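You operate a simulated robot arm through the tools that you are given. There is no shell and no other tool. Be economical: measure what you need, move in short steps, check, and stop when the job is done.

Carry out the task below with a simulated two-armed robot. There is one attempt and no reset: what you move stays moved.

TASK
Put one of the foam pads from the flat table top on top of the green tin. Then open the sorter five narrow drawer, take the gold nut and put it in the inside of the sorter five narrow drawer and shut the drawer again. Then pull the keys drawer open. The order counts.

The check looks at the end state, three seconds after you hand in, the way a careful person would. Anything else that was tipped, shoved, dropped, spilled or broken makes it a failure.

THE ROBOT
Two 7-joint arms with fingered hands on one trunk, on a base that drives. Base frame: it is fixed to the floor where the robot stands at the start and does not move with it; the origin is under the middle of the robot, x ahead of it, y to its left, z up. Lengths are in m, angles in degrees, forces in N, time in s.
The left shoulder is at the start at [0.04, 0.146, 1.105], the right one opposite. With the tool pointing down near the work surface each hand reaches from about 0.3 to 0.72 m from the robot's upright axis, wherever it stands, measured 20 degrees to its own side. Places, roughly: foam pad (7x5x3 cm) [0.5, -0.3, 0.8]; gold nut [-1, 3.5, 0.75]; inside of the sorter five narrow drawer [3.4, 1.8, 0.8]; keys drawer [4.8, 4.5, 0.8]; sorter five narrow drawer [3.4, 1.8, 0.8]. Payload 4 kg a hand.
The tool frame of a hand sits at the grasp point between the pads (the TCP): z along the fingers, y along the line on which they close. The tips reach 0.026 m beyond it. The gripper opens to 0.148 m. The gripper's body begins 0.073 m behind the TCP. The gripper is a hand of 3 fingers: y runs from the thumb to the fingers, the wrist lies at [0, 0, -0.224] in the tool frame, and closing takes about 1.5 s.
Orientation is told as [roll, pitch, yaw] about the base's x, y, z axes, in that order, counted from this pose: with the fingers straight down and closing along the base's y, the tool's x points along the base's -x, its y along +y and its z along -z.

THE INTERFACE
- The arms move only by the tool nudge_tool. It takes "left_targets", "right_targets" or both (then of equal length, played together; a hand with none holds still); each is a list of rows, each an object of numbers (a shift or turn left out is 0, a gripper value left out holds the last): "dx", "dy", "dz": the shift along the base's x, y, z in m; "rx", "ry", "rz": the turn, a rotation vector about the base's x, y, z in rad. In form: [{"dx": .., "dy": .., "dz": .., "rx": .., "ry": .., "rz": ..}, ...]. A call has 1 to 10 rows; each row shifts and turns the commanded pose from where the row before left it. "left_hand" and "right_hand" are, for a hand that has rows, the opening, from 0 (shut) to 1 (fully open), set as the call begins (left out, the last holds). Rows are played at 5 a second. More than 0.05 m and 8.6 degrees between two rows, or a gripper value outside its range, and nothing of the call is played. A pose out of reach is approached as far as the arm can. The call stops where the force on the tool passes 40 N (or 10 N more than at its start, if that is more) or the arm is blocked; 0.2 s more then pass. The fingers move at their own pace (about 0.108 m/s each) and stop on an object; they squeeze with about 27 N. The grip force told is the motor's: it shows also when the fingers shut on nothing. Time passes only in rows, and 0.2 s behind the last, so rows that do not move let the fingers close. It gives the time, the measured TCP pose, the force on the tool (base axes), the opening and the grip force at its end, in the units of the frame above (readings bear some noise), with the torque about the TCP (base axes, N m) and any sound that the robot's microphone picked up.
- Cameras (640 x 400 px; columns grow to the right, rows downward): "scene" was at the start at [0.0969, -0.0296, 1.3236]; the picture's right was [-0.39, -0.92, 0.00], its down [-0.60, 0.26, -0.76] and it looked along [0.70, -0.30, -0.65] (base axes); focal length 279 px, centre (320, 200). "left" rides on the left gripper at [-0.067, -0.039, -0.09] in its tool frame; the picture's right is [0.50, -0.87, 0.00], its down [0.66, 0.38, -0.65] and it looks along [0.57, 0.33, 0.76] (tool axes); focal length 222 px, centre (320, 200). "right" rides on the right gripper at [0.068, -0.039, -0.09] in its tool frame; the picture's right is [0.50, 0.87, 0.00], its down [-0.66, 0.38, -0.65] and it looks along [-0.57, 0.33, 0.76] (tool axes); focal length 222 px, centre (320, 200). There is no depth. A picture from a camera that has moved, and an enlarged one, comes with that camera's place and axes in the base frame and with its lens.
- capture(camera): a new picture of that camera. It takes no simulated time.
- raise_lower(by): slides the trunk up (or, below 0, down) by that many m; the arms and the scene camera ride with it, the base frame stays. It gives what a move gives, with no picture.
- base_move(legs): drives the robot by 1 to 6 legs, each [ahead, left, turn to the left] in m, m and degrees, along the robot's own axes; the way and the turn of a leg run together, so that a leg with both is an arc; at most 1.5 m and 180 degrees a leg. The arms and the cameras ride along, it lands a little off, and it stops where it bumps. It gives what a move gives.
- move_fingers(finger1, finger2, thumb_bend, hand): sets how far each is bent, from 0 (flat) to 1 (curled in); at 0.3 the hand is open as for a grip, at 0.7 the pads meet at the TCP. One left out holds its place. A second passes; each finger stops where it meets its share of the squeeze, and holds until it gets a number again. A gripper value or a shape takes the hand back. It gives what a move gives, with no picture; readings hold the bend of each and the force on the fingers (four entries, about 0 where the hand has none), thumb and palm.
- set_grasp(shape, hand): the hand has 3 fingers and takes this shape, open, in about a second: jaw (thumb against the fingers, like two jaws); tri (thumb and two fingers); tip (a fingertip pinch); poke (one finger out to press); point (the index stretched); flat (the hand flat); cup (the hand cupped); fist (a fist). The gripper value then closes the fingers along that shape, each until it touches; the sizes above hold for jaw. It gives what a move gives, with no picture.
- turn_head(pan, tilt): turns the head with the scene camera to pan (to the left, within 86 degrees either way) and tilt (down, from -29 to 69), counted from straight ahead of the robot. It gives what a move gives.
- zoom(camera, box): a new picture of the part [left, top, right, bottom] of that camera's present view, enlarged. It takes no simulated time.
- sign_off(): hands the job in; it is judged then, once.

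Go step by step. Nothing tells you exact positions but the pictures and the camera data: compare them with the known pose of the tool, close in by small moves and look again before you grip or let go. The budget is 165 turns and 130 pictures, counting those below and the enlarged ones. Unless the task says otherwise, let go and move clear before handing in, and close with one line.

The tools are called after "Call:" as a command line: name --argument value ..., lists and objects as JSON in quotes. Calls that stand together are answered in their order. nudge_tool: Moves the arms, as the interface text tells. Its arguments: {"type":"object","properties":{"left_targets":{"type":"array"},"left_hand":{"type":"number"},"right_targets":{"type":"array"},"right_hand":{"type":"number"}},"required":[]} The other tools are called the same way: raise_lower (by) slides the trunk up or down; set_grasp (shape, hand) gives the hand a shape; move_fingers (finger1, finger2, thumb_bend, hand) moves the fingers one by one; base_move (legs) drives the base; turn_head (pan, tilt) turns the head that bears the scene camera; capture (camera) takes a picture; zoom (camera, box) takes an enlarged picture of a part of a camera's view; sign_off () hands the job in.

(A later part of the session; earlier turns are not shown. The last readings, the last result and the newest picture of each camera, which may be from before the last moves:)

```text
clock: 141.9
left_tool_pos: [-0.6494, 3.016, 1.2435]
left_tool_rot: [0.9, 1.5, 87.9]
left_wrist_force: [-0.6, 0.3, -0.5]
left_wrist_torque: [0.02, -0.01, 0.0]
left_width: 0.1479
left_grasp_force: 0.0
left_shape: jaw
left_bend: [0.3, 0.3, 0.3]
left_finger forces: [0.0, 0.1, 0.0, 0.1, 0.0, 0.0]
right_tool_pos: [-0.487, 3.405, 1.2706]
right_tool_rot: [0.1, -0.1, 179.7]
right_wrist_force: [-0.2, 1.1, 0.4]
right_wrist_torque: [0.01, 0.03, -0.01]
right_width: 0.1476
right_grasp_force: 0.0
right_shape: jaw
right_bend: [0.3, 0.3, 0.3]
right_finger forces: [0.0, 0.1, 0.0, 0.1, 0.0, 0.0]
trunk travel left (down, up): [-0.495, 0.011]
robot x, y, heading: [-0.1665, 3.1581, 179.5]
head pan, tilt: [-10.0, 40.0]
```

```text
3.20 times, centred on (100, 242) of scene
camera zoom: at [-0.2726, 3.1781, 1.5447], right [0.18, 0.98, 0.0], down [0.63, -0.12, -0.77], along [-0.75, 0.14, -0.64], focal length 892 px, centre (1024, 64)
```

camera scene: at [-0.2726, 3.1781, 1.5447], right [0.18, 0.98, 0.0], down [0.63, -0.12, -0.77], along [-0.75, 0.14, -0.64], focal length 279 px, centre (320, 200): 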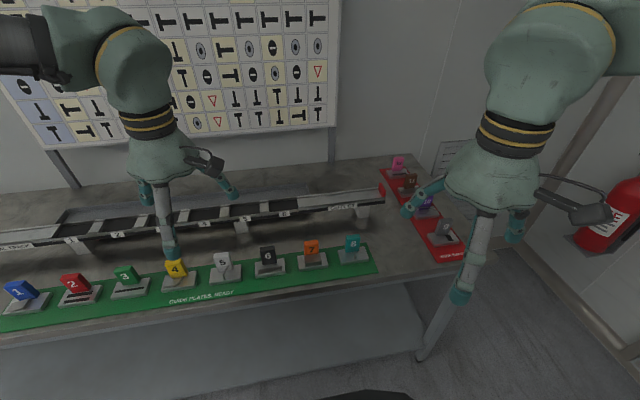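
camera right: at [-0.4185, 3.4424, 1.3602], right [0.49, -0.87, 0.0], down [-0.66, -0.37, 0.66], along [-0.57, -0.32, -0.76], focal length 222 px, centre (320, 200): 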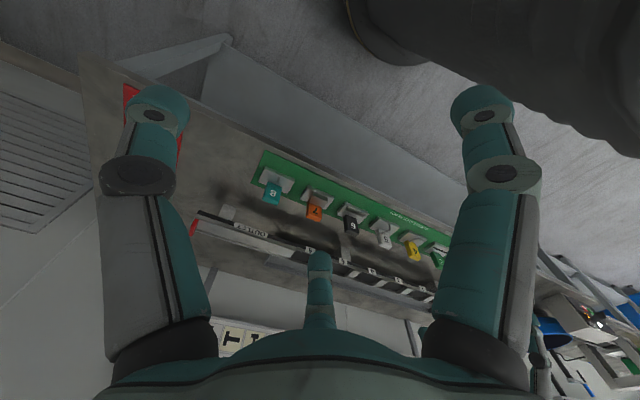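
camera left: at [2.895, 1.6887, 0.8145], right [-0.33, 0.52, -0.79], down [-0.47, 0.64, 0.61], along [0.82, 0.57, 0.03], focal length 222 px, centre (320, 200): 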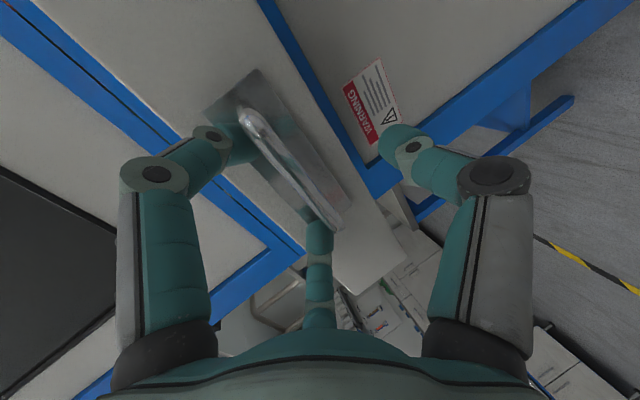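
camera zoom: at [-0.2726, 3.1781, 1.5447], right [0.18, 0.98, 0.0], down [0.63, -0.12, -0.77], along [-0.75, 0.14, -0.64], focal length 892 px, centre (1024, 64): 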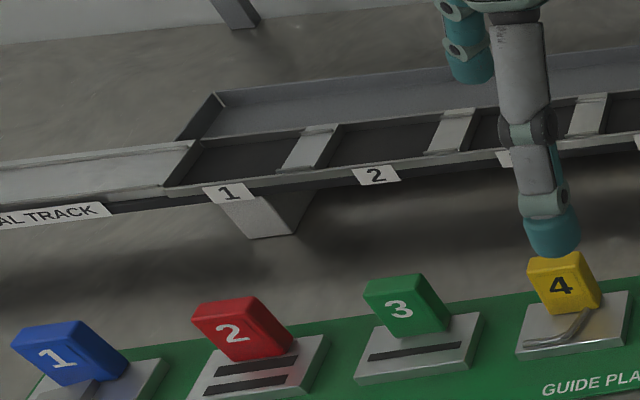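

The gold object was only visible from low down, so it is hidden behind the track at about (-1.10, 3.42, 0.86). I'll drive closer and look down behind the track with the right wrist camera.

Call:
base_move --legs '[[0.25, 0.0, 0.5]]'

Call:
raise_lower --by -0.13

Call:
nudge_tool --right_targets '[{"dx": -0.04}, {"dx": -0.04}, {"dx": -0.04}, {"dx": -0.04}, {"dx": -0.04}]'

Call:
capture --camera "right"

Call:
capture --camera "scene"

```text
clock: 143.7
left_tool_pos: [-0.8906, 3.0116, 1.2469]
left_tool_rot: [1.2, 1.5, 88.3]
left_wrist_force: [0.3, 0.0, 0.2]
left_wrist_torque: [-0.01, 0.01, -0.02]
left_width: 0.1479
left_grasp_force: 0.0
left_shape: jaw
left_bend: [0.3, 0.3, 0.3]
left_finger forces: [0.1, 0.0, 0.1, 0.0, 0.1, 0.0]
right_tool_pos: [-0.7336, 3.403, 1.2723]
right_tool_rot: [0.0, -0.3, -180.0]
right_wrist_force: [0.2, -0.2, 0.0]
right_wrist_torque: [0.02, 0.04, -0.01]
right_width: 0.148
right_grasp_force: 0.0
right_shape: jaw
right_bend: [0.3, 0.3, 0.3]
right_finger forces: [0.1, 0.1, 0.0, 0.0, 0.0, 0.0]
trunk travel left (down, up): [-0.495, 0.011]
robot x, y, heading: [-0.4156, 3.155, -179.7]
head pan, tilt: [-10.0, 40.0]
```

```text
clock: 145.3
left_tool_pos: [-0.8963, 3.0125, 1.1129]
left_tool_rot: [0.9, 1.5, 88.5]
left_wrist_force: [-0.6, 0.0, 0.3]
left_wrist_torque: [-0.01, -0.01, 0.0]
left_width: 0.1479
left_grasp_force: 0.0
left_shape: jaw
left_bend: [0.3, 0.3, 0.3]
left_finger forces: [0.1, 0.0, 0.1, 0.0, 0.1, 0.1]
right_tool_pos: [-0.736, 3.4039, 1.1408]
right_tool_rot: [-0.1, -0.1, -179.9]
right_wrist_force: [0.1, -0.4, 0.3]
right_wrist_torque: [0.0, -0.01, 0.03]
right_width: 0.148
right_grasp_force: 0.1
right_shape: jaw
right_bend: [0.3, 0.3, 0.3]
right_finger forces: [0.0, 0.0, 0.0, 0.0, 0.1, 0.1]
trunk travel left (down, up): [-0.365, 0.141]
robot x, y, heading: [-0.4172, 3.1604, -180.0]
head pan, tilt: [-10.0, 40.0]
```

```text
clock: 146.5
left_tool_pos: [-0.8974, 3.0119, 1.1127]
left_tool_rot: [0.7, 1.5, 88.4]
left_wrist_force: [-0.3, 0.9, 0.1]
left_wrist_torque: [0.01, 0.03, -0.05]
left_width: 0.1481
left_grasp_force: 0.0
left_shape: jaw
left_bend: [0.3, 0.3, 0.3]
left_finger forces: [0.1, 0.0, 0.1, 0.0, 0.0, 0.1]
right_tool_pos: [-0.9385, 3.4037, 1.1397]
right_tool_rot: [0.0, 0.0, -179.9]
right_wrist_force: [-0.5, -0.5, -0.7]
right_wrist_torque: [-0.01, -0.06, -0.01]
right_width: 0.1477
right_grasp_force: 0.2
right_shape: jaw
right_bend: [0.3, 0.3, 0.3]
right_finger forces: [0.0, 0.1, 0.0, 0.1, 0.0, 0.1]
trunk travel left (down, up): [-0.365, 0.141]
robot x, y, heading: [-0.4157, 3.1606, -180.0]
head pan, tilt: [-10.0, 40.0]
```

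```text
53 pictures are left
camera right: at [-0.8714, 3.4411, 1.2289], right [0.5, -0.87, 0.0], down [-0.65, -0.38, 0.65], along [-0.57, -0.33, -0.76], focal length 222 px, centre (320, 200)
```

right: 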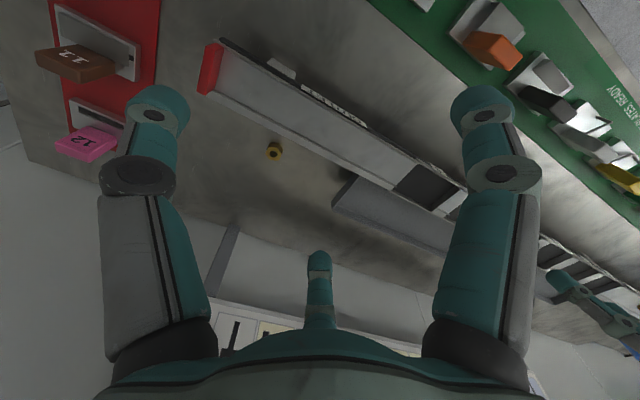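

```text
52 pictures are left
camera scene: at [-0.5226, 3.1782, 1.4138], right [0.17, 0.99, 0.0], down [0.63, -0.11, -0.76], along [-0.75, 0.13, -0.64], focal length 279 px, centre (320, 200)
```

scene: 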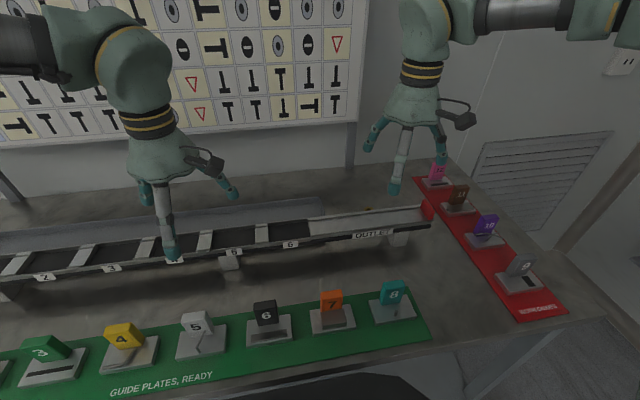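

There is the gold nut, at about (-1.09, 3.414) behind the track. I'll move over it, yawing the hand 30° so no finger faces the track, and narrow the grip.

Call:
nudge_tool --right_targets '[{"dx": -0.035, "dy": 0.0025, "rz": -0.13}, {"dx": -0.035, "dy": 0.0025, "rz": -0.13}, {"dx": -0.035, "dy": 0.0025, "rz": -0.13}, {"dx": -0.035, "dy": 0.0025, "rz": -0.13}, {"dx": -0.012, "dz": -0.03}, {"dz": -0.03}, {"dz": -0.03}, {"dz": -0.03}, {}]' --right_hand 0.4

Call:
capture --camera "right"

Call:
zoom --camera "scene" --box '[300, 120, 460, 260]'

```text
clock: 148.5
left_tool_pos: [-0.8955, 3.0119, 1.115]
left_tool_rot: [0.9, 1.6, 88.4]
left_wrist_force: [-0.5, -0.2, -0.6]
left_wrist_torque: [0.01, -0.03, 0.0]
left_width: 0.1479
left_grasp_force: 0.1
left_shape: jaw
left_bend: [0.3, 0.3, 0.3]
left_finger forces: [0.0, 0.0, 0.0, 0.0, 0.0, 0.0]
right_tool_pos: [-0.988, 3.4115, 1.0219]
right_tool_rot: [0.1, -0.2, 170.2]
right_wrist_force: [0.9, 0.4, 0.5]
right_wrist_torque: [0.02, 0.01, 0.01]
right_width: 0.0596
right_grasp_force: 0.1
right_shape: jaw
right_bend: [0.77, 0.77, 0.7]
right_finger forces: [0.1, 0.0, 0.0, 0.0, 0.0, 0.1]
right hand out of reach, approached as far as the arm can: row 2, 3, 4, 7, 8
trunk travel left (down, up): [-0.365, 0.141]
robot x, y, heading: [-0.4136, 3.1595, -179.8]
head pan, tilt: [-10.0, 40.0]
```

```text
51 pictures are left
camera right: at [-0.9146, 3.4367, 1.1113], right [0.34, -0.94, 0.0], down [-0.71, -0.26, 0.66], along [-0.62, -0.23, -0.75], focal length 222 px, centre (320, 200)
```

right: 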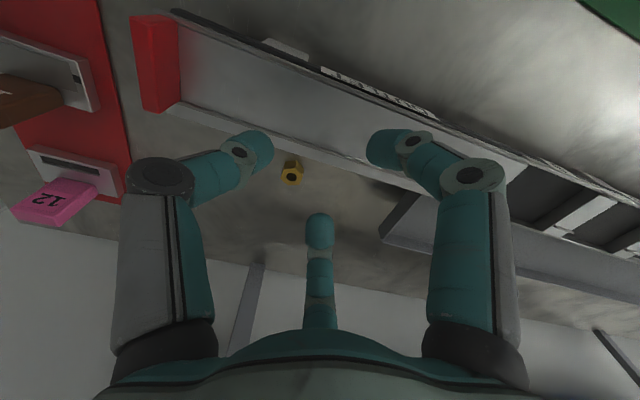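

```text
2.86 times, centred on (380, 190) of scene
camera zoom: at [-0.5199, 3.1776, 1.4141], right [0.17, 0.99, 0.0], down [0.63, -0.11, -0.77], along [-0.75, 0.13, -0.64], focal length 796 px, centre (149, 229)
```

zoom: 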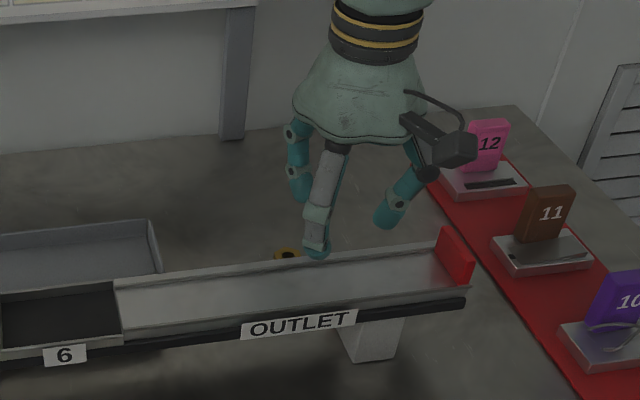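

Reach is marginal with the wrist this high relative to the shoulder. I'll raise the trunk a bit, lower the hand relative to it, and then reach behind the track.

Call:
raise_lower --by 0.07

Call:
nudge_tool --right_targets '[{"dz": -0.03}, {"dz": -0.03}, {"dx": -0.025}, {"dx": -0.025}, {"dx": -0.025}, {"dx": -0.02}, {}]'

Call:
capture --camera "right"

```text
clock: 149.5
left_tool_pos: [-0.8969, 3.0119, 1.1839]
left_tool_rot: [0.9, 1.5, 88.5]
left_wrist_force: [-0.5, -0.9, -0.3]
left_wrist_torque: [-0.02, 0.0, 0.0]
left_width: 0.148
left_grasp_force: 0.1
left_shape: jaw
left_bend: [0.3, 0.3, 0.3]
left_finger forces: [0.0, 0.1, 0.0, 0.0, 0.1, 0.1]
right_tool_pos: [-0.9876, 3.4115, 1.0937]
right_tool_rot: [0.1, -0.3, 170.1]
right_wrist_force: [0.3, -1.4, -0.4]
right_wrist_torque: [0.02, 0.0, 0.03]
right_width: 0.0595
right_grasp_force: 0.0
right_shape: jaw
right_bend: [0.77, 0.77, 0.7]
right_finger forces: [0.1, 0.0, 0.0, 0.0, 0.1, 0.1]
trunk travel left (down, up): [-0.435, 0.071]
robot x, y, heading: [-0.4157, 3.1601, -180.0]
head pan, tilt: [-10.0, 40.0]
```

```text
clock: 151.1
left_tool_pos: [-0.8952, 3.0118, 1.1828]
left_tool_rot: [1.0, 1.5, 88.3]
left_wrist_force: [0.4, -0.1, -0.1]
left_wrist_torque: [0.02, 0.03, 0.0]
left_width: 0.1479
left_grasp_force: 0.1
left_shape: jaw
left_bend: [0.3, 0.3, 0.3]
left_finger forces: [0.0, 0.1, 0.1, 0.0, 0.1, 0.0]
right_tool_pos: [-1.0009, 3.4498, 1.0647]
right_tool_rot: [0.1, -0.3, 170.2]
right_wrist_force: [-0.5, 0.3, 0.7]
right_wrist_torque: [0.01, 0.01, -0.01]
right_width: 0.0596
right_grasp_force: 0.1
right_shape: jaw
right_bend: [0.77, 0.77, 0.7]
right_finger forces: [0.1, 0.0, 0.1, 0.0, 0.1, 0.0]
right hand out of reach, approached as far as the arm can: row 1, 2, 3, 4, 5, 6
trunk travel left (down, up): [-0.435, 0.071]
robot x, y, heading: [-0.4107, 3.1622, -179.8]
head pan, tilt: [-10.0, 40.0]
```

```text
49 pictures are left
camera right: at [-0.9271, 3.4761, 1.1533], right [0.34, -0.94, 0.0], down [-0.71, -0.26, 0.66], along [-0.62, -0.23, -0.75], focal length 222 px, centre (320, 200)
```

right: 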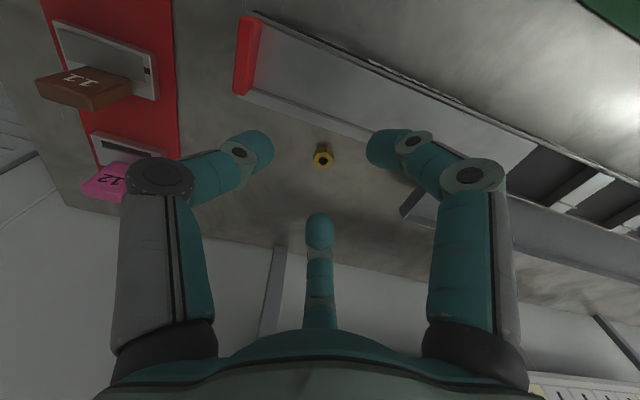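

I can safely creep in another 4 cm and shift a bit so the nut lies more to the right arm's own side.

Call:
base_move --legs '[[0.04, 0.06, 0]]'

Call:
nudge_tool --right_targets '[{"dz": -0.03}, {"dz": -0.03}, {"dx": -0.02}, {"dx": -0.02}, {}]'

```text
clock: 152.3
left_tool_pos: [-0.9368, 2.9529, 1.1797]
left_tool_rot: [0.5, 1.1, 87.8]
left_wrist_force: [0.9, -1.3, -0.6]
left_wrist_torque: [0.06, -0.01, 0.02]
left_width: 0.1479
left_grasp_force: 0.1
left_shape: jaw
left_bend: [0.3, 0.3, 0.3]
left_finger forces: [0.0, 0.0, 0.0, 0.1, 0.1, 0.0]
right_tool_pos: [-1.0365, 3.3915, 1.0636]
right_tool_rot: [-0.3, -0.2, 169.7]
right_wrist_force: [-1.3, 0.0, 1.0]
right_wrist_torque: [0.05, -0.02, 0.0]
right_width: 0.0592
right_grasp_force: 0.0
right_shape: jaw
right_bend: [0.77, 0.77, 0.7]
right_finger forces: [0.1, 0.1, 0.0, 0.1, 0.0, 0.1]
trunk travel left (down, up): [-0.435, 0.071]
robot x, y, heading: [-0.4496, 3.1026, 179.5]
head pan, tilt: [-10.0, 40.0]
stopped in leg 1: the robot was blocked; the commanded pose is now the measured one
```

```text
clock: 153.6
left_tool_pos: [-0.9324, 2.9574, 1.183]
left_tool_rot: [0.8, 1.5, 87.9]
left_wrist_force: [0.0, 0.5, -0.3]
left_wrist_torque: [0.0, -0.01, -0.01]
left_width: 0.148
left_grasp_force: 0.0
left_shape: jaw
left_bend: [0.3, 0.3, 0.3]
left_finger forces: [0.0, 0.0, 0.0, 0.1, 0.0, 0.1]
right_tool_pos: [-1.0252, 3.4161, 1.028]
right_tool_rot: [0.3, -0.4, 169.6]
right_wrist_force: [0.7, -0.7, 0.4]
right_wrist_torque: [0.04, 0.02, -0.01]
right_width: 0.0598
right_grasp_force: 0.0
right_shape: jaw
right_bend: [0.77, 0.77, 0.7]
right_finger forces: [0.0, 0.0, 0.0, 0.1, 0.1, 0.0]
right hand out of reach, approached as far as the arm can: row 1, 2, 3, 4
trunk travel left (down, up): [-0.435, 0.071]
robot x, y, heading: [-0.446, 3.1026, 179.5]
head pan, tilt: [-10.0, 40.0]
```

It's a wrist-joint limit rather than distance. I'll try yawing the other way and see whether it frees up.

Call:
nudge_tool --right_targets '[{"rz": 0.14}, {"rz": 0.14}, {"rz": 0.14}, {"rz": 0.14}, {"dz": -0.015}, {"dx": -0.02}, {"dx": -0.02}, {"dx": -0.015}]'

```text
clock: 155.3
left_tool_pos: [-0.9312, 2.9589, 1.183]
left_tool_rot: [0.8, 1.5, 87.9]
left_wrist_force: [-0.5, 0.0, 0.0]
left_wrist_torque: [-0.03, -0.03, -0.03]
left_width: 0.1479
left_grasp_force: 0.0
left_shape: jaw
left_bend: [0.3, 0.3, 0.3]
left_finger forces: [0.0, 0.0, 0.1, 0.0, 0.0, 0.1]
right_tool_pos: [-1.0319, 3.4318, 1.0337]
right_tool_rot: [0.3, -0.4, -158.4]
right_wrist_force: [0.0, -1.3, -0.9]
right_wrist_torque: [-0.02, 0.01, 0.02]
right_width: 0.0596
right_grasp_force: 0.1
right_shape: jaw
right_bend: [0.77, 0.77, 0.7]
right_finger forces: [0.0, 0.1, 0.1, 0.0, 0.1, 0.1]
right hand out of reach, approached as far as the arm can: row 5, 6, 7, 8
trunk travel left (down, up): [-0.435, 0.071]
robot x, y, heading: [-0.4539, 3.1025, 179.7]
head pan, tilt: [-10.0, 40.0]
```

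The right arm is stuck at a joint limit. The left arm moves better, so I'll retract the right hand and shift sideways to use the left hand for the nut.

Call:
nudge_tool --right_targets '[{"dx": 0.02, "dz": 0.03}, {"dx": 0.03, "dz": 0.03}, {"dx": 0.04}, {"dx": 0.04}, {"dx": 0.04}, {"dx": 0.04}, {"dx": 0.04}, {"dx": 0.04}]' --right_hand 1.0

Call:
base_move --legs '[[-0.05, 0, 0], [0, -0.5, 0]]'

Call:
capture --camera "left"

Call:
capture --camera "scene"

```text
clock: 157.2
left_tool_pos: [-0.9307, 2.9581, 1.182]
left_tool_rot: [0.9, 1.4, 87.9]
left_wrist_force: [0.2, -0.2, 0.6]
left_wrist_torque: [0.0, 0.02, -0.01]
left_width: 0.1478
left_grasp_force: 0.0
left_shape: jaw
left_bend: [0.3, 0.3, 0.3]
left_finger forces: [0.1, 0.0, 0.0, 0.1, 0.1, 0.0]
right_tool_pos: [-0.7391, 3.4302, 1.0947]
right_tool_rot: [0.2, -0.4, -158.3]
right_wrist_force: [-0.4, -0.3, 0.7]
right_wrist_torque: [0.0, 0.02, 0.0]
right_width: 0.1479
right_grasp_force: 0.0
right_shape: jaw
right_bend: [0.3, 0.3, 0.3]
right_finger forces: [0.0, 0.0, 0.0, 0.0, 0.0, 0.1]
trunk travel left (down, up): [-0.435, 0.071]
robot x, y, heading: [-0.447, 3.0967, 179.4]
head pan, tilt: [-10.0, 40.0]
```

```text
clock: 160.6
left_tool_pos: [-0.8779, 3.4545, 1.1824]
left_tool_rot: [0.9, 1.5, 87.9]
left_wrist_force: [-0.5, 0.3, -0.2]
left_wrist_torque: [0.02, 0.01, 0.03]
left_width: 0.148
left_grasp_force: 0.1
left_shape: jaw
left_bend: [0.3, 0.3, 0.3]
left_finger forces: [0.0, 0.0, 0.0, 0.0, 0.1, 0.0]
right_tool_pos: [-0.688, 3.9265, 1.0954]
right_tool_rot: [0.2, -0.4, -158.2]
right_wrist_force: [-0.5, 0.7, -1.1]
right_wrist_torque: [0.02, -0.03, -0.02]
right_width: 0.148
right_grasp_force: 0.1
right_shape: jaw
right_bend: [0.3, 0.3, 0.3]
right_finger forces: [0.1, 0.0, 0.0, 0.0, 0.1, 0.0]
trunk travel left (down, up): [-0.435, 0.071]
robot x, y, heading: [-0.3925, 3.5989, 179.7]
head pan, tilt: [-10.0, 40.0]
```

```text
48 pictures are left
camera left: at [-0.8354, 3.5221, 1.2699], right [0.85, -0.53, 0.0], down [-0.39, -0.62, 0.68], along [-0.36, -0.57, -0.74], focal length 222 px, centre (320, 200)
```

left: 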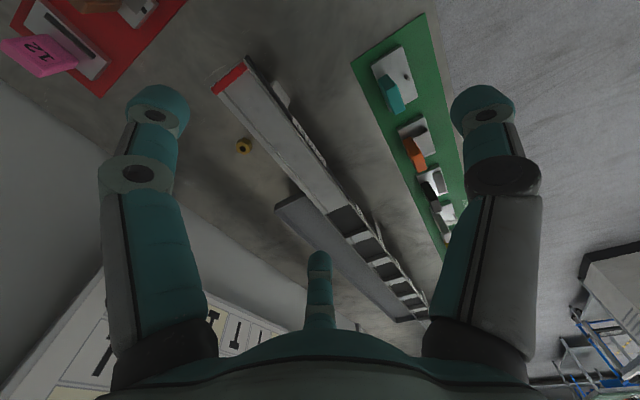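

```text
47 pictures are left
camera scene: at [-0.5011, 3.6162, 1.485], right [0.18, 0.98, 0.0], down [0.63, -0.12, -0.77], along [-0.75, 0.14, -0.64], focal length 279 px, centre (320, 200)
```

scene: 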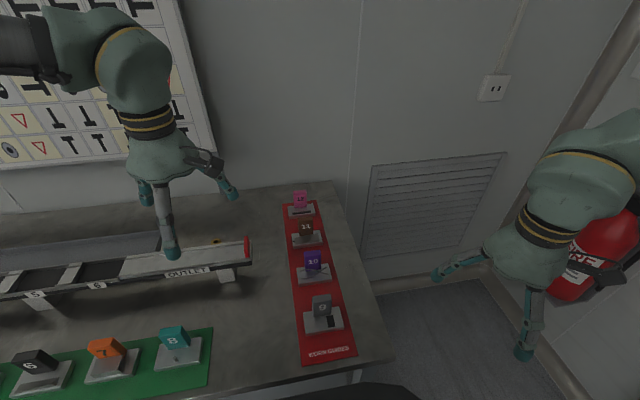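

The left hand is well placed. I'll lower the trunk some, yaw the hand so no finger faces the track, and move over the nut.

Call:
raise_lower --by -0.1

Call:
nudge_tool --left_targets '[{"rz": 0.13, "dz": -0.01}, {"rz": 0.13, "dz": -0.01}, {"rz": 0.13, "dz": -0.01}, {"rz": 0.13, "dz": -0.01, "dx": -0.02}, {"rz": 0.13, "dz": -0.01, "dx": -0.03}, {"rz": 0.13, "dx": -0.035, "dy": -0.01}, {"rz": 0.13, "dx": -0.035, "dy": -0.01}, {"rz": 0.13, "dx": -0.035, "dy": -0.01}, {"dx": -0.03}]' --left_hand 0.45

Call:
capture --camera "left"

```text
clock: 161.9
left_tool_pos: [-0.8792, 3.4569, 1.0822]
left_tool_rot: [0.9, 1.5, 88.0]
left_wrist_force: [-0.8, 0.4, -0.2]
left_wrist_torque: [-0.04, 0.01, 0.0]
left_width: 0.1482
left_grasp_force: 0.0
left_shape: jaw
left_bend: [0.3, 0.3, 0.3]
left_finger forces: [0.0, 0.1, 0.0, 0.0, 0.1, 0.0]
right_tool_pos: [-0.6868, 3.9282, 0.9918]
right_tool_rot: [0.2, -0.4, -158.3]
right_wrist_force: [0.2, 0.5, 0.1]
right_wrist_torque: [0.01, 0.0, -0.03]
right_width: 0.1479
right_grasp_force: 0.1
right_shape: jaw
right_bend: [0.3, 0.3, 0.3]
right_finger forces: [0.0, 0.1, 0.0, 0.1, 0.1, 0.1]
trunk travel left (down, up): [-0.335, 0.171]
robot x, y, heading: [-0.3937, 3.5981, 179.5]
head pan, tilt: [-10.0, 40.0]
```

```text
clock: 163.9
left_tool_pos: [-1.0632, 3.4272, 1.0315]
left_tool_rot: [0.7, 1.6, 147.3]
left_wrist_force: [0.7, 0.0, 0.3]
left_wrist_torque: [0.02, -0.02, -0.01]
left_width: 0.0671
left_grasp_force: 0.0
left_shape: jaw
left_bend: [0.39, 0.39, 0.7]
left_finger forces: [0.0, 0.0, 0.1, 0.1, 0.1, 0.0]
right_tool_pos: [-0.6882, 3.9293, 0.9935]
right_tool_rot: [0.3, -0.3, -158.3]
right_wrist_force: [-0.5, -0.1, -0.5]
right_wrist_torque: [0.01, 0.01, 0.03]
right_width: 0.1482
right_grasp_force: 0.0
right_shape: jaw
right_bend: [0.3, 0.3, 0.3]
right_finger forces: [0.0, 0.1, 0.1, 0.1, 0.0, 0.0]
trunk travel left (down, up): [-0.335, 0.171]
robot x, y, heading: [-0.3974, 3.5969, 179.7]
head pan, tilt: [-10.0, 40.0]
```

```text
46 pictures are left
camera left: at [-1.1015, 3.4979, 1.1182], right [0.89, 0.46, 0.0], down [0.34, -0.65, 0.68], along [0.31, -0.6, -0.74], focal length 222 px, centre (320, 200)
```

left: 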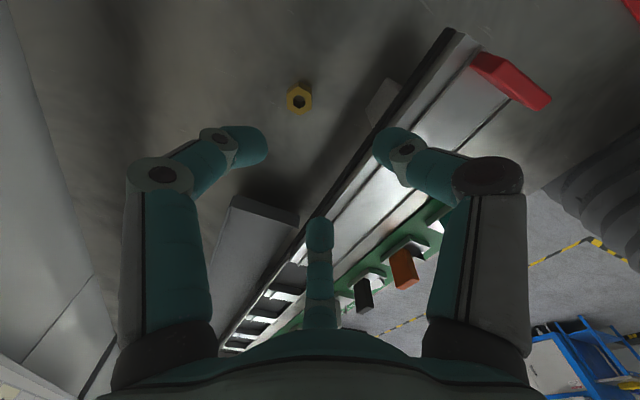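

Nut at (-1.083, 3.414). I'll centre above it and descend.

Call:
nudge_tool --left_targets '[{"dx": -0.0205, "dy": -0.013}, {"dz": -0.03}, {"dz": -0.03}, {"dz": -0.03}, {"dz": -0.025}, {}]'

Call:
capture --camera "left"

```text
clock: 165.3
left_tool_pos: [-1.0747, 3.4129, 0.9147]
left_tool_rot: [0.8, 1.4, 147.5]
left_wrist_force: [0.1, -0.3, -0.9]
left_wrist_torque: [0.01, 0.02, 0.0]
left_width: 0.0667
left_grasp_force: 0.0
left_shape: jaw
left_bend: [0.39, 0.39, 0.7]
left_finger forces: [0.0, 0.0, 0.0, 0.0, 0.0, 0.0]
left hand out of reach, approached as far as the arm can: row 1
right_tool_pos: [-0.6867, 3.9283, 0.9935]
right_tool_rot: [0.2, -0.4, -158.4]
right_wrist_force: [0.0, -0.2, 0.9]
right_wrist_torque: [0.02, -0.02, 0.04]
right_width: 0.148
right_grasp_force: 0.1
right_shape: jaw
right_bend: [0.3, 0.3, 0.3]
right_finger forces: [0.0, 0.0, 0.0, 0.1, 0.0, 0.0]
trunk travel left (down, up): [-0.335, 0.171]
robot x, y, heading: [-0.3959, 3.5958, 179.5]
head pan, tilt: [-10.0, 40.0]
```

```text
45 pictures are left
camera left: at [-1.1122, 3.4828, 1.0013], right [0.89, 0.46, 0.0], down [0.34, -0.65, 0.68], along [0.31, -0.6, -0.74], focal length 222 px, centre (320, 200)
```

left: 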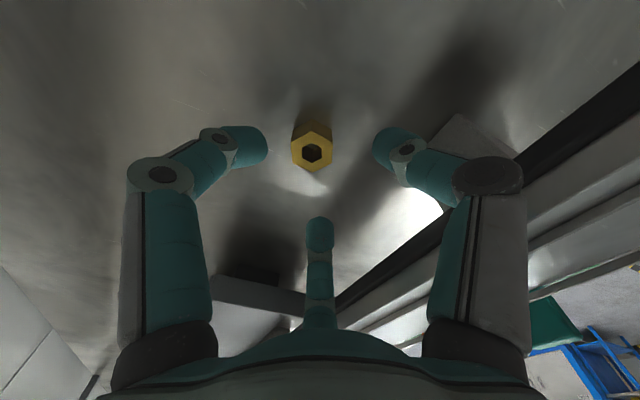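

The nut is about 1 cm off toward -x, with its top near z 0.884. I'll correct and lower further.

Call:
nudge_tool --left_targets '[{"dx": -0.01, "dy": 0.006}, {"dz": -0.01}, {"dz": -0.008}, {}]'

Call:
capture --camera "left"

```text
clock: 166.3
left_tool_pos: [-1.0777, 3.4244, 0.8984]
left_tool_rot: [1.0, 1.6, 147.5]
left_wrist_force: [0.6, 1.2, 0.3]
left_wrist_torque: [-0.01, 0.0, 0.0]
left_width: 0.0669
left_grasp_force: 0.1
left_shape: jaw
left_bend: [0.39, 0.39, 0.7]
left_finger forces: [0.1, 0.1, 0.1, 0.0, 0.0, 0.1]
left hand out of reach, approached as far as the arm can: row 1
right_tool_pos: [-0.6885, 3.9284, 0.9937]
right_tool_rot: [0.2, -0.4, -158.3]
right_wrist_force: [0.1, -0.2, 0.1]
right_wrist_torque: [0.05, 0.01, -0.02]
right_width: 0.1479
right_grasp_force: 0.0
right_shape: jaw
right_bend: [0.3, 0.3, 0.3]
right_finger forces: [0.0, 0.1, 0.0, 0.0, 0.0, 0.0]
trunk travel left (down, up): [-0.335, 0.171]
robot x, y, heading: [-0.3951, 3.6003, 179.5]
head pan, tilt: [-10.0, 40.0]
```

```text
44 pictures are left
camera left: at [-1.1146, 3.495, 0.9854], right [0.89, 0.46, 0.0], down [0.34, -0.65, 0.68], along [0.31, -0.6, -0.74], focal length 222 px, centre (320, 200)
```

left: 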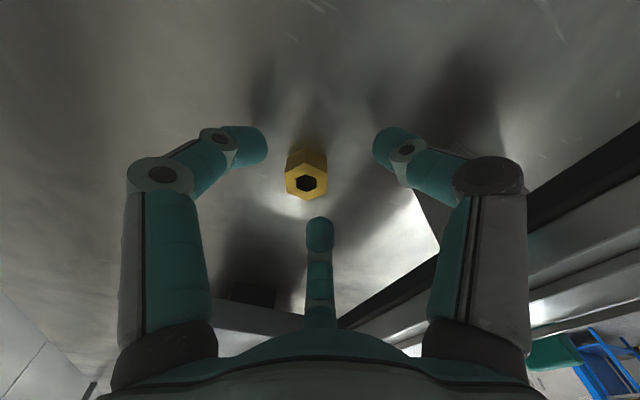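

The arm is at its x limit, so I'll shift the base forward 1 cm instead.

Call:
base_move --legs '[[0.012, 0.0, 0]]'

Call:
capture --camera "left"

```text
clock: 167.1
left_tool_pos: [-1.0862, 3.4229, 0.9003]
left_tool_rot: [0.9, 1.4, 147.5]
left_wrist_force: [0.2, -0.1, 0.3]
left_wrist_torque: [0.02, 0.04, 0.03]
left_width: 0.0668
left_grasp_force: 0.2
left_shape: jaw
left_bend: [0.39, 0.39, 0.7]
left_finger forces: [0.0, 0.0, 0.0, 0.1, 0.0, 0.0]
right_tool_pos: [-0.6966, 3.9285, 0.9948]
right_tool_rot: [0.1, -0.6, -158.4]
right_wrist_force: [0.6, -0.3, 0.2]
right_wrist_torque: [0.0, 0.05, 0.01]
right_width: 0.1478
right_grasp_force: 0.1
right_shape: jaw
right_bend: [0.3, 0.3, 0.3]
right_finger forces: [0.0, 0.1, 0.0, 0.0, 0.0, 0.0]
trunk travel left (down, up): [-0.335, 0.171]
robot x, y, heading: [-0.408, 3.6017, 179.6]
head pan, tilt: [-10.0, 40.0]
```

```text
43 pictures are left
camera left: at [-1.1237, 3.4949, 0.9877], right [0.89, 0.46, 0.0], down [0.34, -0.65, 0.68], along [0.31, -0.6, -0.74], focal length 222 px, centre (320, 200)
```

left: 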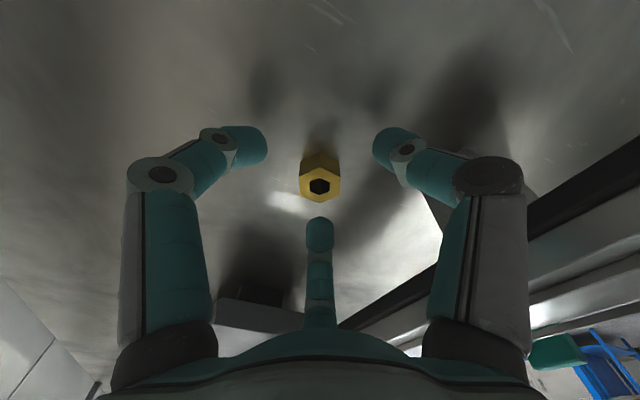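

Centred. I'll lower to near the bench and close.

Call:
nudge_tool --left_targets '[{"dy": -0.003, "dz": -0.005}, {"dz": -0.005}, {"dz": -0.004}, {}]'

Call:
nudge_tool --left_targets '[{}, {}, {}, {}, {}, {}]' --left_hand 0.0

Call:
capture --camera "left"

```text
clock: 168.1
left_tool_pos: [-1.0884, 3.4215, 0.8865]
left_tool_rot: [0.9, 1.2, 147.6]
left_wrist_force: [-2.4, -0.3, 14.1]
left_wrist_torque: [0.31, 0.22, 0.11]
left_width: 0.0673
left_grasp_force: 0.1
left_shape: jaw
left_bend: [0.78, 0.39, 0.7]
left_finger forces: [7.6, 0.0, 0.0, 0.0, 6.6, 0.1]
right_tool_pos: [-0.6985, 3.9286, 0.9946]
right_tool_rot: [0.2, -0.3, -158.3]
right_wrist_force: [0.1, 0.4, 0.2]
right_wrist_torque: [0.02, -0.01, 0.0]
right_width: 0.1479
right_grasp_force: 0.1
right_shape: jaw
right_bend: [0.3, 0.3, 0.3]
right_finger forces: [0.1, 0.0, 0.1, 0.1, 0.1, 0.1]
trunk travel left (down, up): [-0.335, 0.171]
robot x, y, heading: [-0.4088, 3.6, 179.6]
head pan, tilt: [-10.0, 40.0]
```

```text
clock: 169.5
left_tool_pos: [-1.0886, 3.4212, 0.8836]
left_tool_rot: [0.8, 1.5, 147.5]
left_wrist_force: [0.6, 0.1, 0.3]
left_wrist_torque: [-0.01, 0.01, 0.0]
left_width: 0.0117
left_grasp_force: 26.7
left_shape: jaw
left_bend: [0.8, 0.7, 0.74]
left_finger forces: [0.0, 0.0, 0.1, 0.0, 0.0, 0.1]
right_tool_pos: [-0.7002, 3.9281, 0.993]
right_tool_rot: [0.1, -0.5, -158.3]
right_wrist_force: [-0.3, 0.3, -1.3]
right_wrist_torque: [-0.03, 0.01, 0.0]
right_width: 0.1476
right_grasp_force: 0.1
right_shape: jaw
right_bend: [0.3, 0.3, 0.3]
right_finger forces: [0.0, 0.0, 0.1, 0.0, 0.0, 0.0]
trunk travel left (down, up): [-0.335, 0.171]
robot x, y, heading: [-0.4097, 3.601, 179.5]
head pan, tilt: [-10.0, 40.0]
```

```text
42 pictures are left
camera left: at [-1.1256, 3.4919, 0.971], right [0.89, 0.46, 0.0], down [0.34, -0.65, 0.68], along [0.31, -0.6, -0.74], focal length 222 px, centre (320, 200)
```

left: 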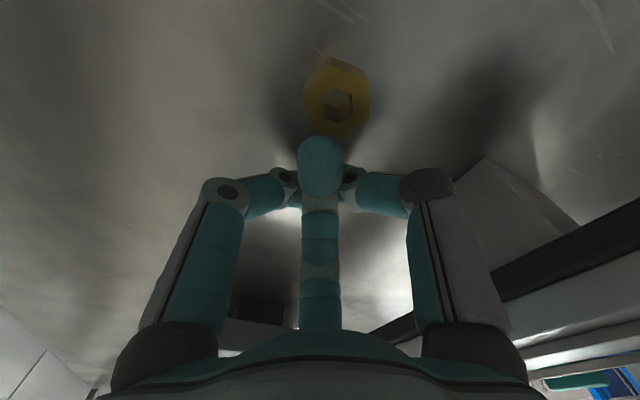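

The far finger pushed the nut about 5 cm instead of gripping it; it still stands behind the track. I'll lift, reopen and use evenly staged fingers.

Call:
nudge_tool --left_targets '[{"dz": 0.03}, {"dz": 0.03}, {"dz": 0.02}, {}]'

Call:
move_fingers --hand "left" --finger1 0.45 --finger2 0.45 --thumb_bend 0.45

Call:
capture --camera "left"

```text
clock: 170.5
left_tool_pos: [-1.0889, 3.4208, 0.9652]
left_tool_rot: [0.8, 1.4, 147.5]
left_wrist_force: [-0.8, -0.8, -0.1]
left_wrist_torque: [-0.04, 0.0, 0.02]
left_width: 0.0118
left_grasp_force: 27.1
left_shape: jaw
left_bend: [0.8, 0.7, 0.74]
left_finger forces: [0.0, 0.0, 0.1, 0.0, 0.0, 0.0]
right_tool_pos: [-0.699, 3.9279, 0.9944]
right_tool_rot: [0.3, -0.2, -158.3]
right_wrist_force: [0.4, -0.3, 0.9]
right_wrist_torque: [-0.01, 0.01, -0.01]
right_width: 0.1478
right_grasp_force: 0.1
right_shape: jaw
right_bend: [0.3, 0.3, 0.3]
right_finger forces: [0.0, 0.0, 0.0, 0.0, 0.1, 0.1]
trunk travel left (down, up): [-0.335, 0.171]
robot x, y, heading: [-0.4059, 3.5959, 179.6]
head pan, tilt: [-10.0, 40.0]
```

```text
clock: 171.5
left_tool_pos: [-1.0882, 3.4221, 0.9642]
left_tool_rot: [0.8, 1.5, 147.5]
left_wrist_force: [0.0, 0.4, -0.4]
left_wrist_torque: [0.0, 0.0, -0.01]
left_width: 0.0784
left_grasp_force: 0.1
left_shape: fingers
left_bend: [0.45, 0.45, 0.45]
left_finger forces: [0.1, 0.1, 0.0, 0.0, 0.0, 0.0]
right_tool_pos: [-0.6991, 3.9285, 0.9936]
right_tool_rot: [0.2, -0.4, -158.2]
right_wrist_force: [-0.6, -0.6, 0.4]
right_wrist_torque: [0.03, -0.01, 0.01]
right_width: 0.1478
right_grasp_force: 0.0
right_shape: jaw
right_bend: [0.3, 0.3, 0.3]
right_finger forces: [0.1, 0.0, 0.0, 0.0, 0.0, 0.0]
trunk travel left (down, up): [-0.335, 0.171]
robot x, y, heading: [-0.4056, 3.5981, 179.4]
head pan, tilt: [-10.0, 40.0]
```

```text
41 pictures are left
camera left: at [-1.1256, 3.4927, 1.0522], right [0.89, 0.46, 0.0], down [0.34, -0.65, 0.68], along [0.31, -0.6, -0.74], focal length 222 px, centre (320, 200)
```

left: 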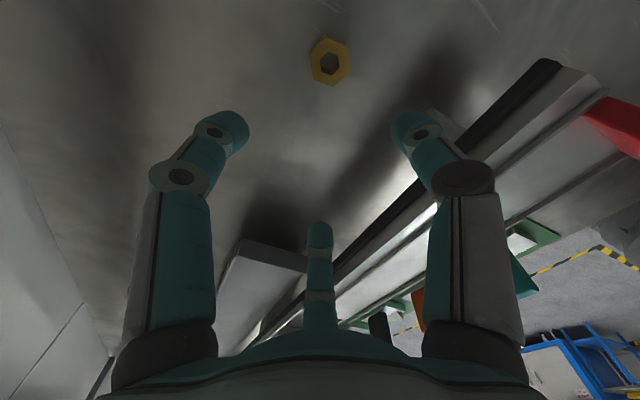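

Call:
base_move --legs '[[0.018, 0.0, 0]]'

Call:
nudge_tool --left_targets '[{"dy": 0.02}, {"dy": 0.02}, {}]'

Call:
capture --camera "left"

```text
clock: 172.3
left_tool_pos: [-1.1027, 3.4222, 0.9691]
left_tool_rot: [1.0, 1.3, 147.6]
left_wrist_force: [0.5, 0.2, 0.0]
left_wrist_torque: [-0.02, 0.0, -0.02]
left_width: 0.0783
left_grasp_force: 0.0
left_shape: fingers
left_bend: [0.45, 0.45, 0.45]
left_finger forces: [0.0, 0.0, 0.1, 0.0, 0.0, 0.0]
right_tool_pos: [-0.7131, 3.9282, 0.9943]
right_tool_rot: [0.1, -0.6, -158.3]
right_wrist_force: [0.1, 0.0, 0.9]
right_wrist_torque: [0.02, -0.02, 0.01]
right_width: 0.1478
right_grasp_force: 0.0
right_shape: jaw
right_bend: [0.3, 0.3, 0.3]
right_finger forces: [0.0, 0.0, 0.0, 0.0, 0.0, 0.0]
trunk travel left (down, up): [-0.335, 0.171]
robot x, y, heading: [-0.4247, 3.6016, 179.4]
head pan, tilt: [-10.0, 40.0]
```

```text
clock: 173.1
left_tool_pos: [-1.1036, 3.4618, 0.9641]
left_tool_rot: [0.8, 1.6, 147.4]
left_wrist_force: [0.4, 0.1, 0.2]
left_wrist_torque: [0.02, 0.01, -0.01]
left_width: 0.0783
left_grasp_force: 0.1
left_shape: fingers
left_bend: [0.45, 0.45, 0.45]
left_finger forces: [0.0, 0.0, 0.0, 0.0, 0.0, 0.0]
right_tool_pos: [-0.7169, 3.9276, 0.9948]
right_tool_rot: [0.3, -0.2, -158.3]
right_wrist_force: [-0.4, -1.2, 0.3]
right_wrist_torque: [0.03, 0.0, -0.01]
right_width: 0.1479
right_grasp_force: 0.0
right_shape: jaw
right_bend: [0.3, 0.3, 0.3]
right_finger forces: [0.1, 0.0, 0.0, 0.0, 0.0, 0.0]
trunk travel left (down, up): [-0.335, 0.171]
robot x, y, heading: [-0.4305, 3.5989, 179.4]
head pan, tilt: [-10.0, 40.0]
```

```text
40 pictures are left
camera left: at [-1.1418, 3.5329, 1.0518], right [0.89, 0.46, 0.0], down [0.34, -0.65, 0.68], along [0.31, -0.6, -0.74], focal length 222 px, centre (320, 200)
```

left: 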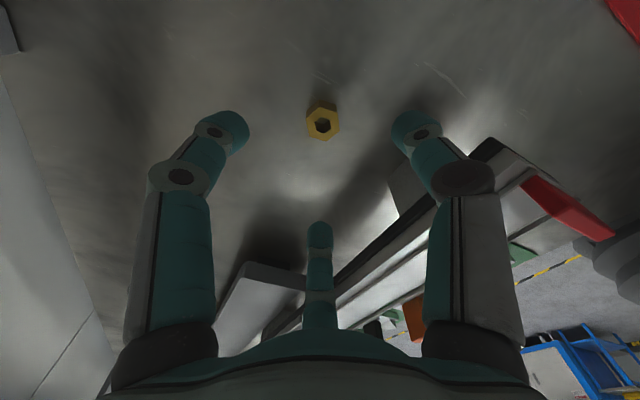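

Centred within 5 mm. I'll descend, then close the fingers evenly in stages.

Call:
nudge_tool --left_targets '[{"dx": -0.002, "dy": 0.005}, {"dz": -0.025}, {"dz": -0.025}, {"dz": -0.02}, {}]'

Call:
move_fingers --hand "left" --finger1 0.57 --finger2 0.57 --thumb_bend 0.57

Call:
capture --camera "left"

```text
clock: 174.3
left_tool_pos: [-1.1033, 3.4621, 0.8963]
left_tool_rot: [0.9, 1.5, 147.6]
left_wrist_force: [0.3, 0.2, 0.9]
left_wrist_torque: [0.01, -0.04, -0.02]
left_width: 0.078
left_grasp_force: 0.0
left_shape: fingers
left_bend: [0.45, 0.45, 0.45]
left_finger forces: [0.0, 0.1, 0.0, 0.1, 0.0, 0.0]
left hand out of reach, approached as far as the arm can: row 1
right_tool_pos: [-0.7166, 3.9286, 0.9945]
right_tool_rot: [0.2, -0.4, -158.3]
right_wrist_force: [-0.3, -0.8, 0.2]
right_wrist_torque: [0.01, 0.0, -0.02]
right_width: 0.1477
right_grasp_force: 0.0
right_shape: jaw
right_bend: [0.3, 0.3, 0.3]
right_finger forces: [0.0, 0.0, 0.0, 0.0, 0.1, 0.0]
trunk travel left (down, up): [-0.335, 0.171]
robot x, y, heading: [-0.4232, 3.5985, 179.4]
head pan, tilt: [-10.0, 40.0]
```

```text
clock: 175.3
left_tool_pos: [-1.1025, 3.4622, 0.8969]
left_tool_rot: [0.9, 1.5, 147.4]
left_wrist_force: [0.5, 0.1, -0.5]
left_wrist_torque: [0.02, 0.04, -0.03]
left_width: 0.043
left_grasp_force: 0.1
left_shape: fingers
left_bend: [0.56, 0.56, 0.56]
left_finger forces: [0.0, 0.0, 0.1, 0.0, 0.1, 0.0]
right_tool_pos: [-0.7166, 3.93, 0.9936]
right_tool_rot: [0.2, -0.5, -158.2]
right_wrist_force: [0.8, -1.2, -0.2]
right_wrist_torque: [0.03, -0.01, -0.03]
right_width: 0.1477
right_grasp_force: 0.0
right_shape: jaw
right_bend: [0.3, 0.3, 0.3]
right_finger forces: [0.0, 0.0, 0.1, 0.0, 0.0, 0.0]
trunk travel left (down, up): [-0.335, 0.171]
robot x, y, heading: [-0.4243, 3.5973, 179.6]
head pan, tilt: [-10.0, 40.0]
```

```text
39 pictures are left
camera left: at [-1.14, 3.5333, 0.983], right [0.89, 0.46, 0.0], down [0.34, -0.65, 0.68], along [0.31, -0.6, -0.74], focal length 222 px, centre (320, 200)
```

left: 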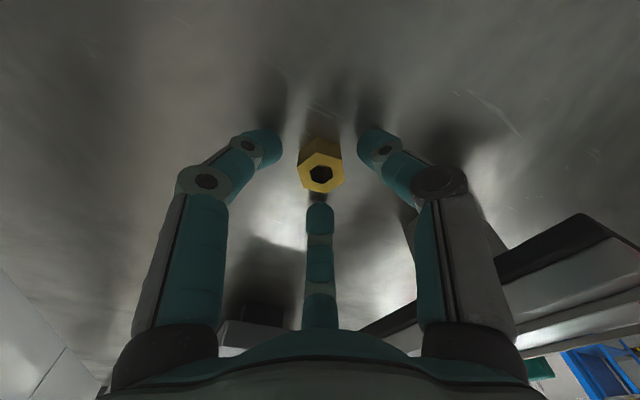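

Fingers surround the nut evenly. I'll lower slightly and close more.

Call:
nudge_tool --left_targets '[{"dy": 0.004}, {"dz": -0.005}, {}]'

Call:
move_fingers --hand "left" --finger1 0.63 --finger2 0.6 --thumb_bend 0.63

Call:
capture --camera "left"

```text
clock: 176.1
left_tool_pos: [-1.1006, 3.4665, 0.893]
left_tool_rot: [1.0, 1.3, 147.4]
left_wrist_force: [-1.5, 1.2, 13.1]
left_wrist_torque: [0.22, 0.19, 0.1]
left_width: 0.0428
left_grasp_force: 6.1
left_shape: fingers
left_bend: [0.56, 0.56, 0.56]
left_finger forces: [6.9, 0.1, 0.0, 0.1, 5.8, 0.0]
right_tool_pos: [-0.716, 3.9289, 0.9938]
right_tool_rot: [0.1, -0.3, -158.4]
right_wrist_force: [-0.3, 0.5, -0.8]
right_wrist_torque: [0.01, -0.02, -0.01]
right_width: 0.148
right_grasp_force: 0.2
right_shape: jaw
right_bend: [0.3, 0.3, 0.3]
right_finger forces: [0.1, 0.1, 0.0, 0.1, 0.0, 0.1]
trunk travel left (down, up): [-0.335, 0.171]
robot x, y, heading: [-0.4231, 3.5989, 179.4]
head pan, tilt: [-10.0, 40.0]
```

```text
clock: 177.1
left_tool_pos: [-1.1002, 3.4674, 0.8914]
left_tool_rot: [0.8, 1.4, 147.5]
left_wrist_force: [1.3, 0.1, 5.5]
left_wrist_torque: [-0.03, -0.03, 0.04]
left_width: 0.021
left_grasp_force: 3.1
left_shape: fingers
left_bend: [0.63, 0.6, 0.63]
left_finger forces: [2.0, 2.7, 0.0, 0.0, 1.1, 0.0]
right_tool_pos: [-0.7152, 3.9275, 0.9936]
right_tool_rot: [0.2, -0.4, -158.4]
right_wrist_force: [1.0, -0.1, 0.3]
right_wrist_torque: [-0.03, -0.04, -0.01]
right_width: 0.148
right_grasp_force: 0.1
right_shape: jaw
right_bend: [0.3, 0.3, 0.3]
right_finger forces: [0.0, 0.0, 0.1, 0.1, 0.0, 0.1]
trunk travel left (down, up): [-0.335, 0.171]
robot x, y, heading: [-0.426, 3.5978, 179.7]
head pan, tilt: [-10.0, 40.0]
```

```text
38 pictures are left
camera left: at [-1.1384, 3.5381, 0.9788], right [0.89, 0.46, 0.0], down [0.34, -0.65, 0.68], along [0.31, -0.6, -0.74], focal length 222 px, centre (320, 200)
```

left: 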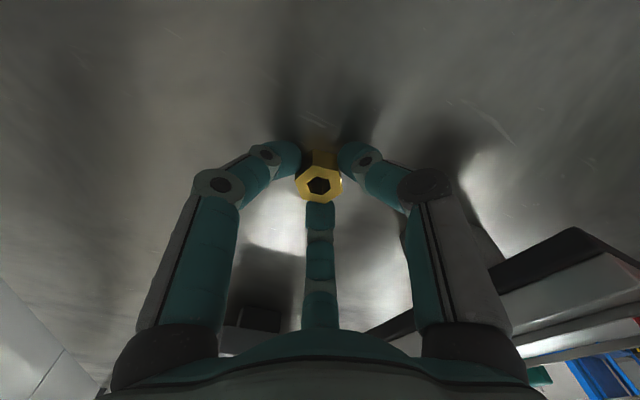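

The nut is trapped between all three fingertips. I'll close to grip.

Call:
move_fingers --hand "left" --finger1 0.74 --finger2 0.7 --thumb_bend 0.74

Call:
capture --camera "left"

```text
clock: 178.1
left_tool_pos: [-1.1027, 3.467, 0.8912]
left_tool_rot: [0.8, 1.3, 147.5]
left_wrist_force: [-0.2, 0.8, 1.6]
left_wrist_torque: [-0.01, 0.01, -0.02]
left_width: 0.014
left_grasp_force: 14.7
left_shape: fingers
left_bend: [0.63, 0.61, 0.68]
left_finger forces: [8.9, 10.0, 0.0, 0.1, 10.5, 0.1]
right_tool_pos: [-0.7166, 3.929, 0.9936]
right_tool_rot: [0.3, -0.3, -158.3]
right_wrist_force: [-0.1, 0.8, 0.2]
right_wrist_torque: [0.0, 0.0, -0.04]
right_width: 0.1479
right_grasp_force: 0.1
right_shape: jaw
right_bend: [0.3, 0.3, 0.3]
right_finger forces: [0.0, 0.0, 0.0, 0.0, 0.0, 0.1]
trunk travel left (down, up): [-0.335, 0.171]
robot x, y, heading: [-0.4213, 3.6017, 179.3]
head pan, tilt: [-10.0, 40.0]
```

```text
37 pictures are left
camera left: at [-1.1389, 3.5383, 0.9784], right [0.89, 0.46, 0.0], down [0.34, -0.65, 0.68], along [0.31, -0.6, -0.74], focal length 222 px, centre (320, 200)
```

left: 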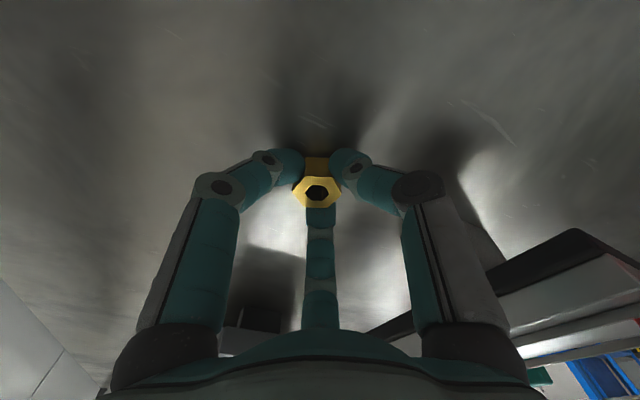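

Gripped with about 10 N on each finger. I'll squeeze slightly more and lift.

Call:
move_fingers --hand "left" --finger1 0.85 --finger2 0.82 --thumb_bend 0.85

Call:
nudge_tool --left_targets '[{"dz": 0.01}, {"dz": 0.02}, {"dz": 0.03}, {"dz": 0.03}, {"dz": 0.03}, {}]'

Call:
capture --camera "left"

```text
clock: 179.1
left_tool_pos: [-1.1014, 3.468, 0.8923]
left_tool_rot: [0.9, 1.3, 147.4]
left_wrist_force: [-1.3, 1.3, 7.1]
left_wrist_torque: [-0.13, 0.02, 0.0]
left_width: 0.0114
left_grasp_force: 21.7
left_shape: fingers
left_bend: [0.62, 0.6, 0.76]
left_finger forces: [12.1, 11.8, 0.0, 0.0, 20.0, 0.1]
right_tool_pos: [-0.7159, 3.9294, 0.9941]
right_tool_rot: [0.2, -0.4, -158.2]
right_wrist_force: [0.1, -0.2, -0.2]
right_wrist_torque: [0.0, -0.03, 0.0]
right_width: 0.1481
right_grasp_force: 0.1
right_shape: jaw
right_bend: [0.3, 0.3, 0.3]
right_finger forces: [0.1, 0.1, 0.0, 0.1, 0.0, 0.0]
trunk travel left (down, up): [-0.335, 0.171]
robot x, y, heading: [-0.4228, 3.5971, 179.6]
head pan, tilt: [-10.0, 40.0]
```

```text
clock: 180.5
left_tool_pos: [-1.1009, 3.4702, 1.0142]
left_tool_rot: [0.7, 1.3, 147.4]
left_wrist_force: [-0.1, 0.6, -0.2]
left_wrist_torque: [-0.01, -0.04, -0.02]
left_width: 0.0112
left_grasp_force: 21.6
left_shape: fingers
left_bend: [0.62, 0.59, 0.77]
left_finger forces: [11.5, 12.1, 0.0, 0.0, 19.9, 0.1]
left hand out of reach, approached as far as the arm can: row 5
right_tool_pos: [-0.717, 3.9292, 0.9929]
right_tool_rot: [0.3, -0.2, -158.3]
right_wrist_force: [-0.6, -0.2, -0.3]
right_wrist_torque: [0.0, 0.01, 0.04]
right_width: 0.1478
right_grasp_force: 0.1
right_shape: jaw
right_bend: [0.3, 0.3, 0.3]
right_finger forces: [0.0, 0.1, 0.1, 0.0, 0.0, 0.1]
trunk travel left (down, up): [-0.335, 0.171]
robot x, y, heading: [-0.4284, 3.5999, 179.4]
head pan, tilt: [-10.0, 40.0]
```

```text
36 pictures are left
camera left: at [-1.1369, 3.5417, 1.1006], right [0.89, 0.46, 0.0], down [0.34, -0.66, 0.67], along [0.31, -0.6, -0.74], focal length 222 px, centre (320, 200)
```

left: 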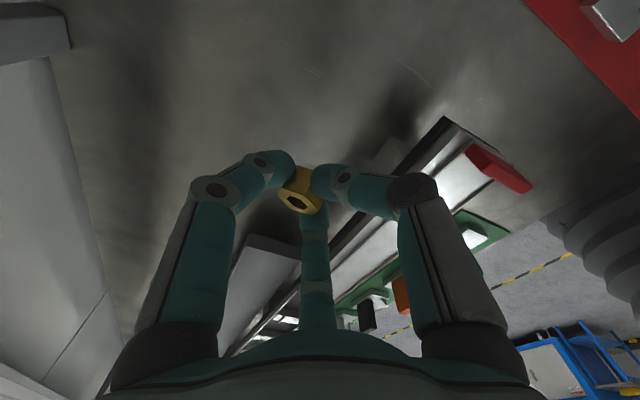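

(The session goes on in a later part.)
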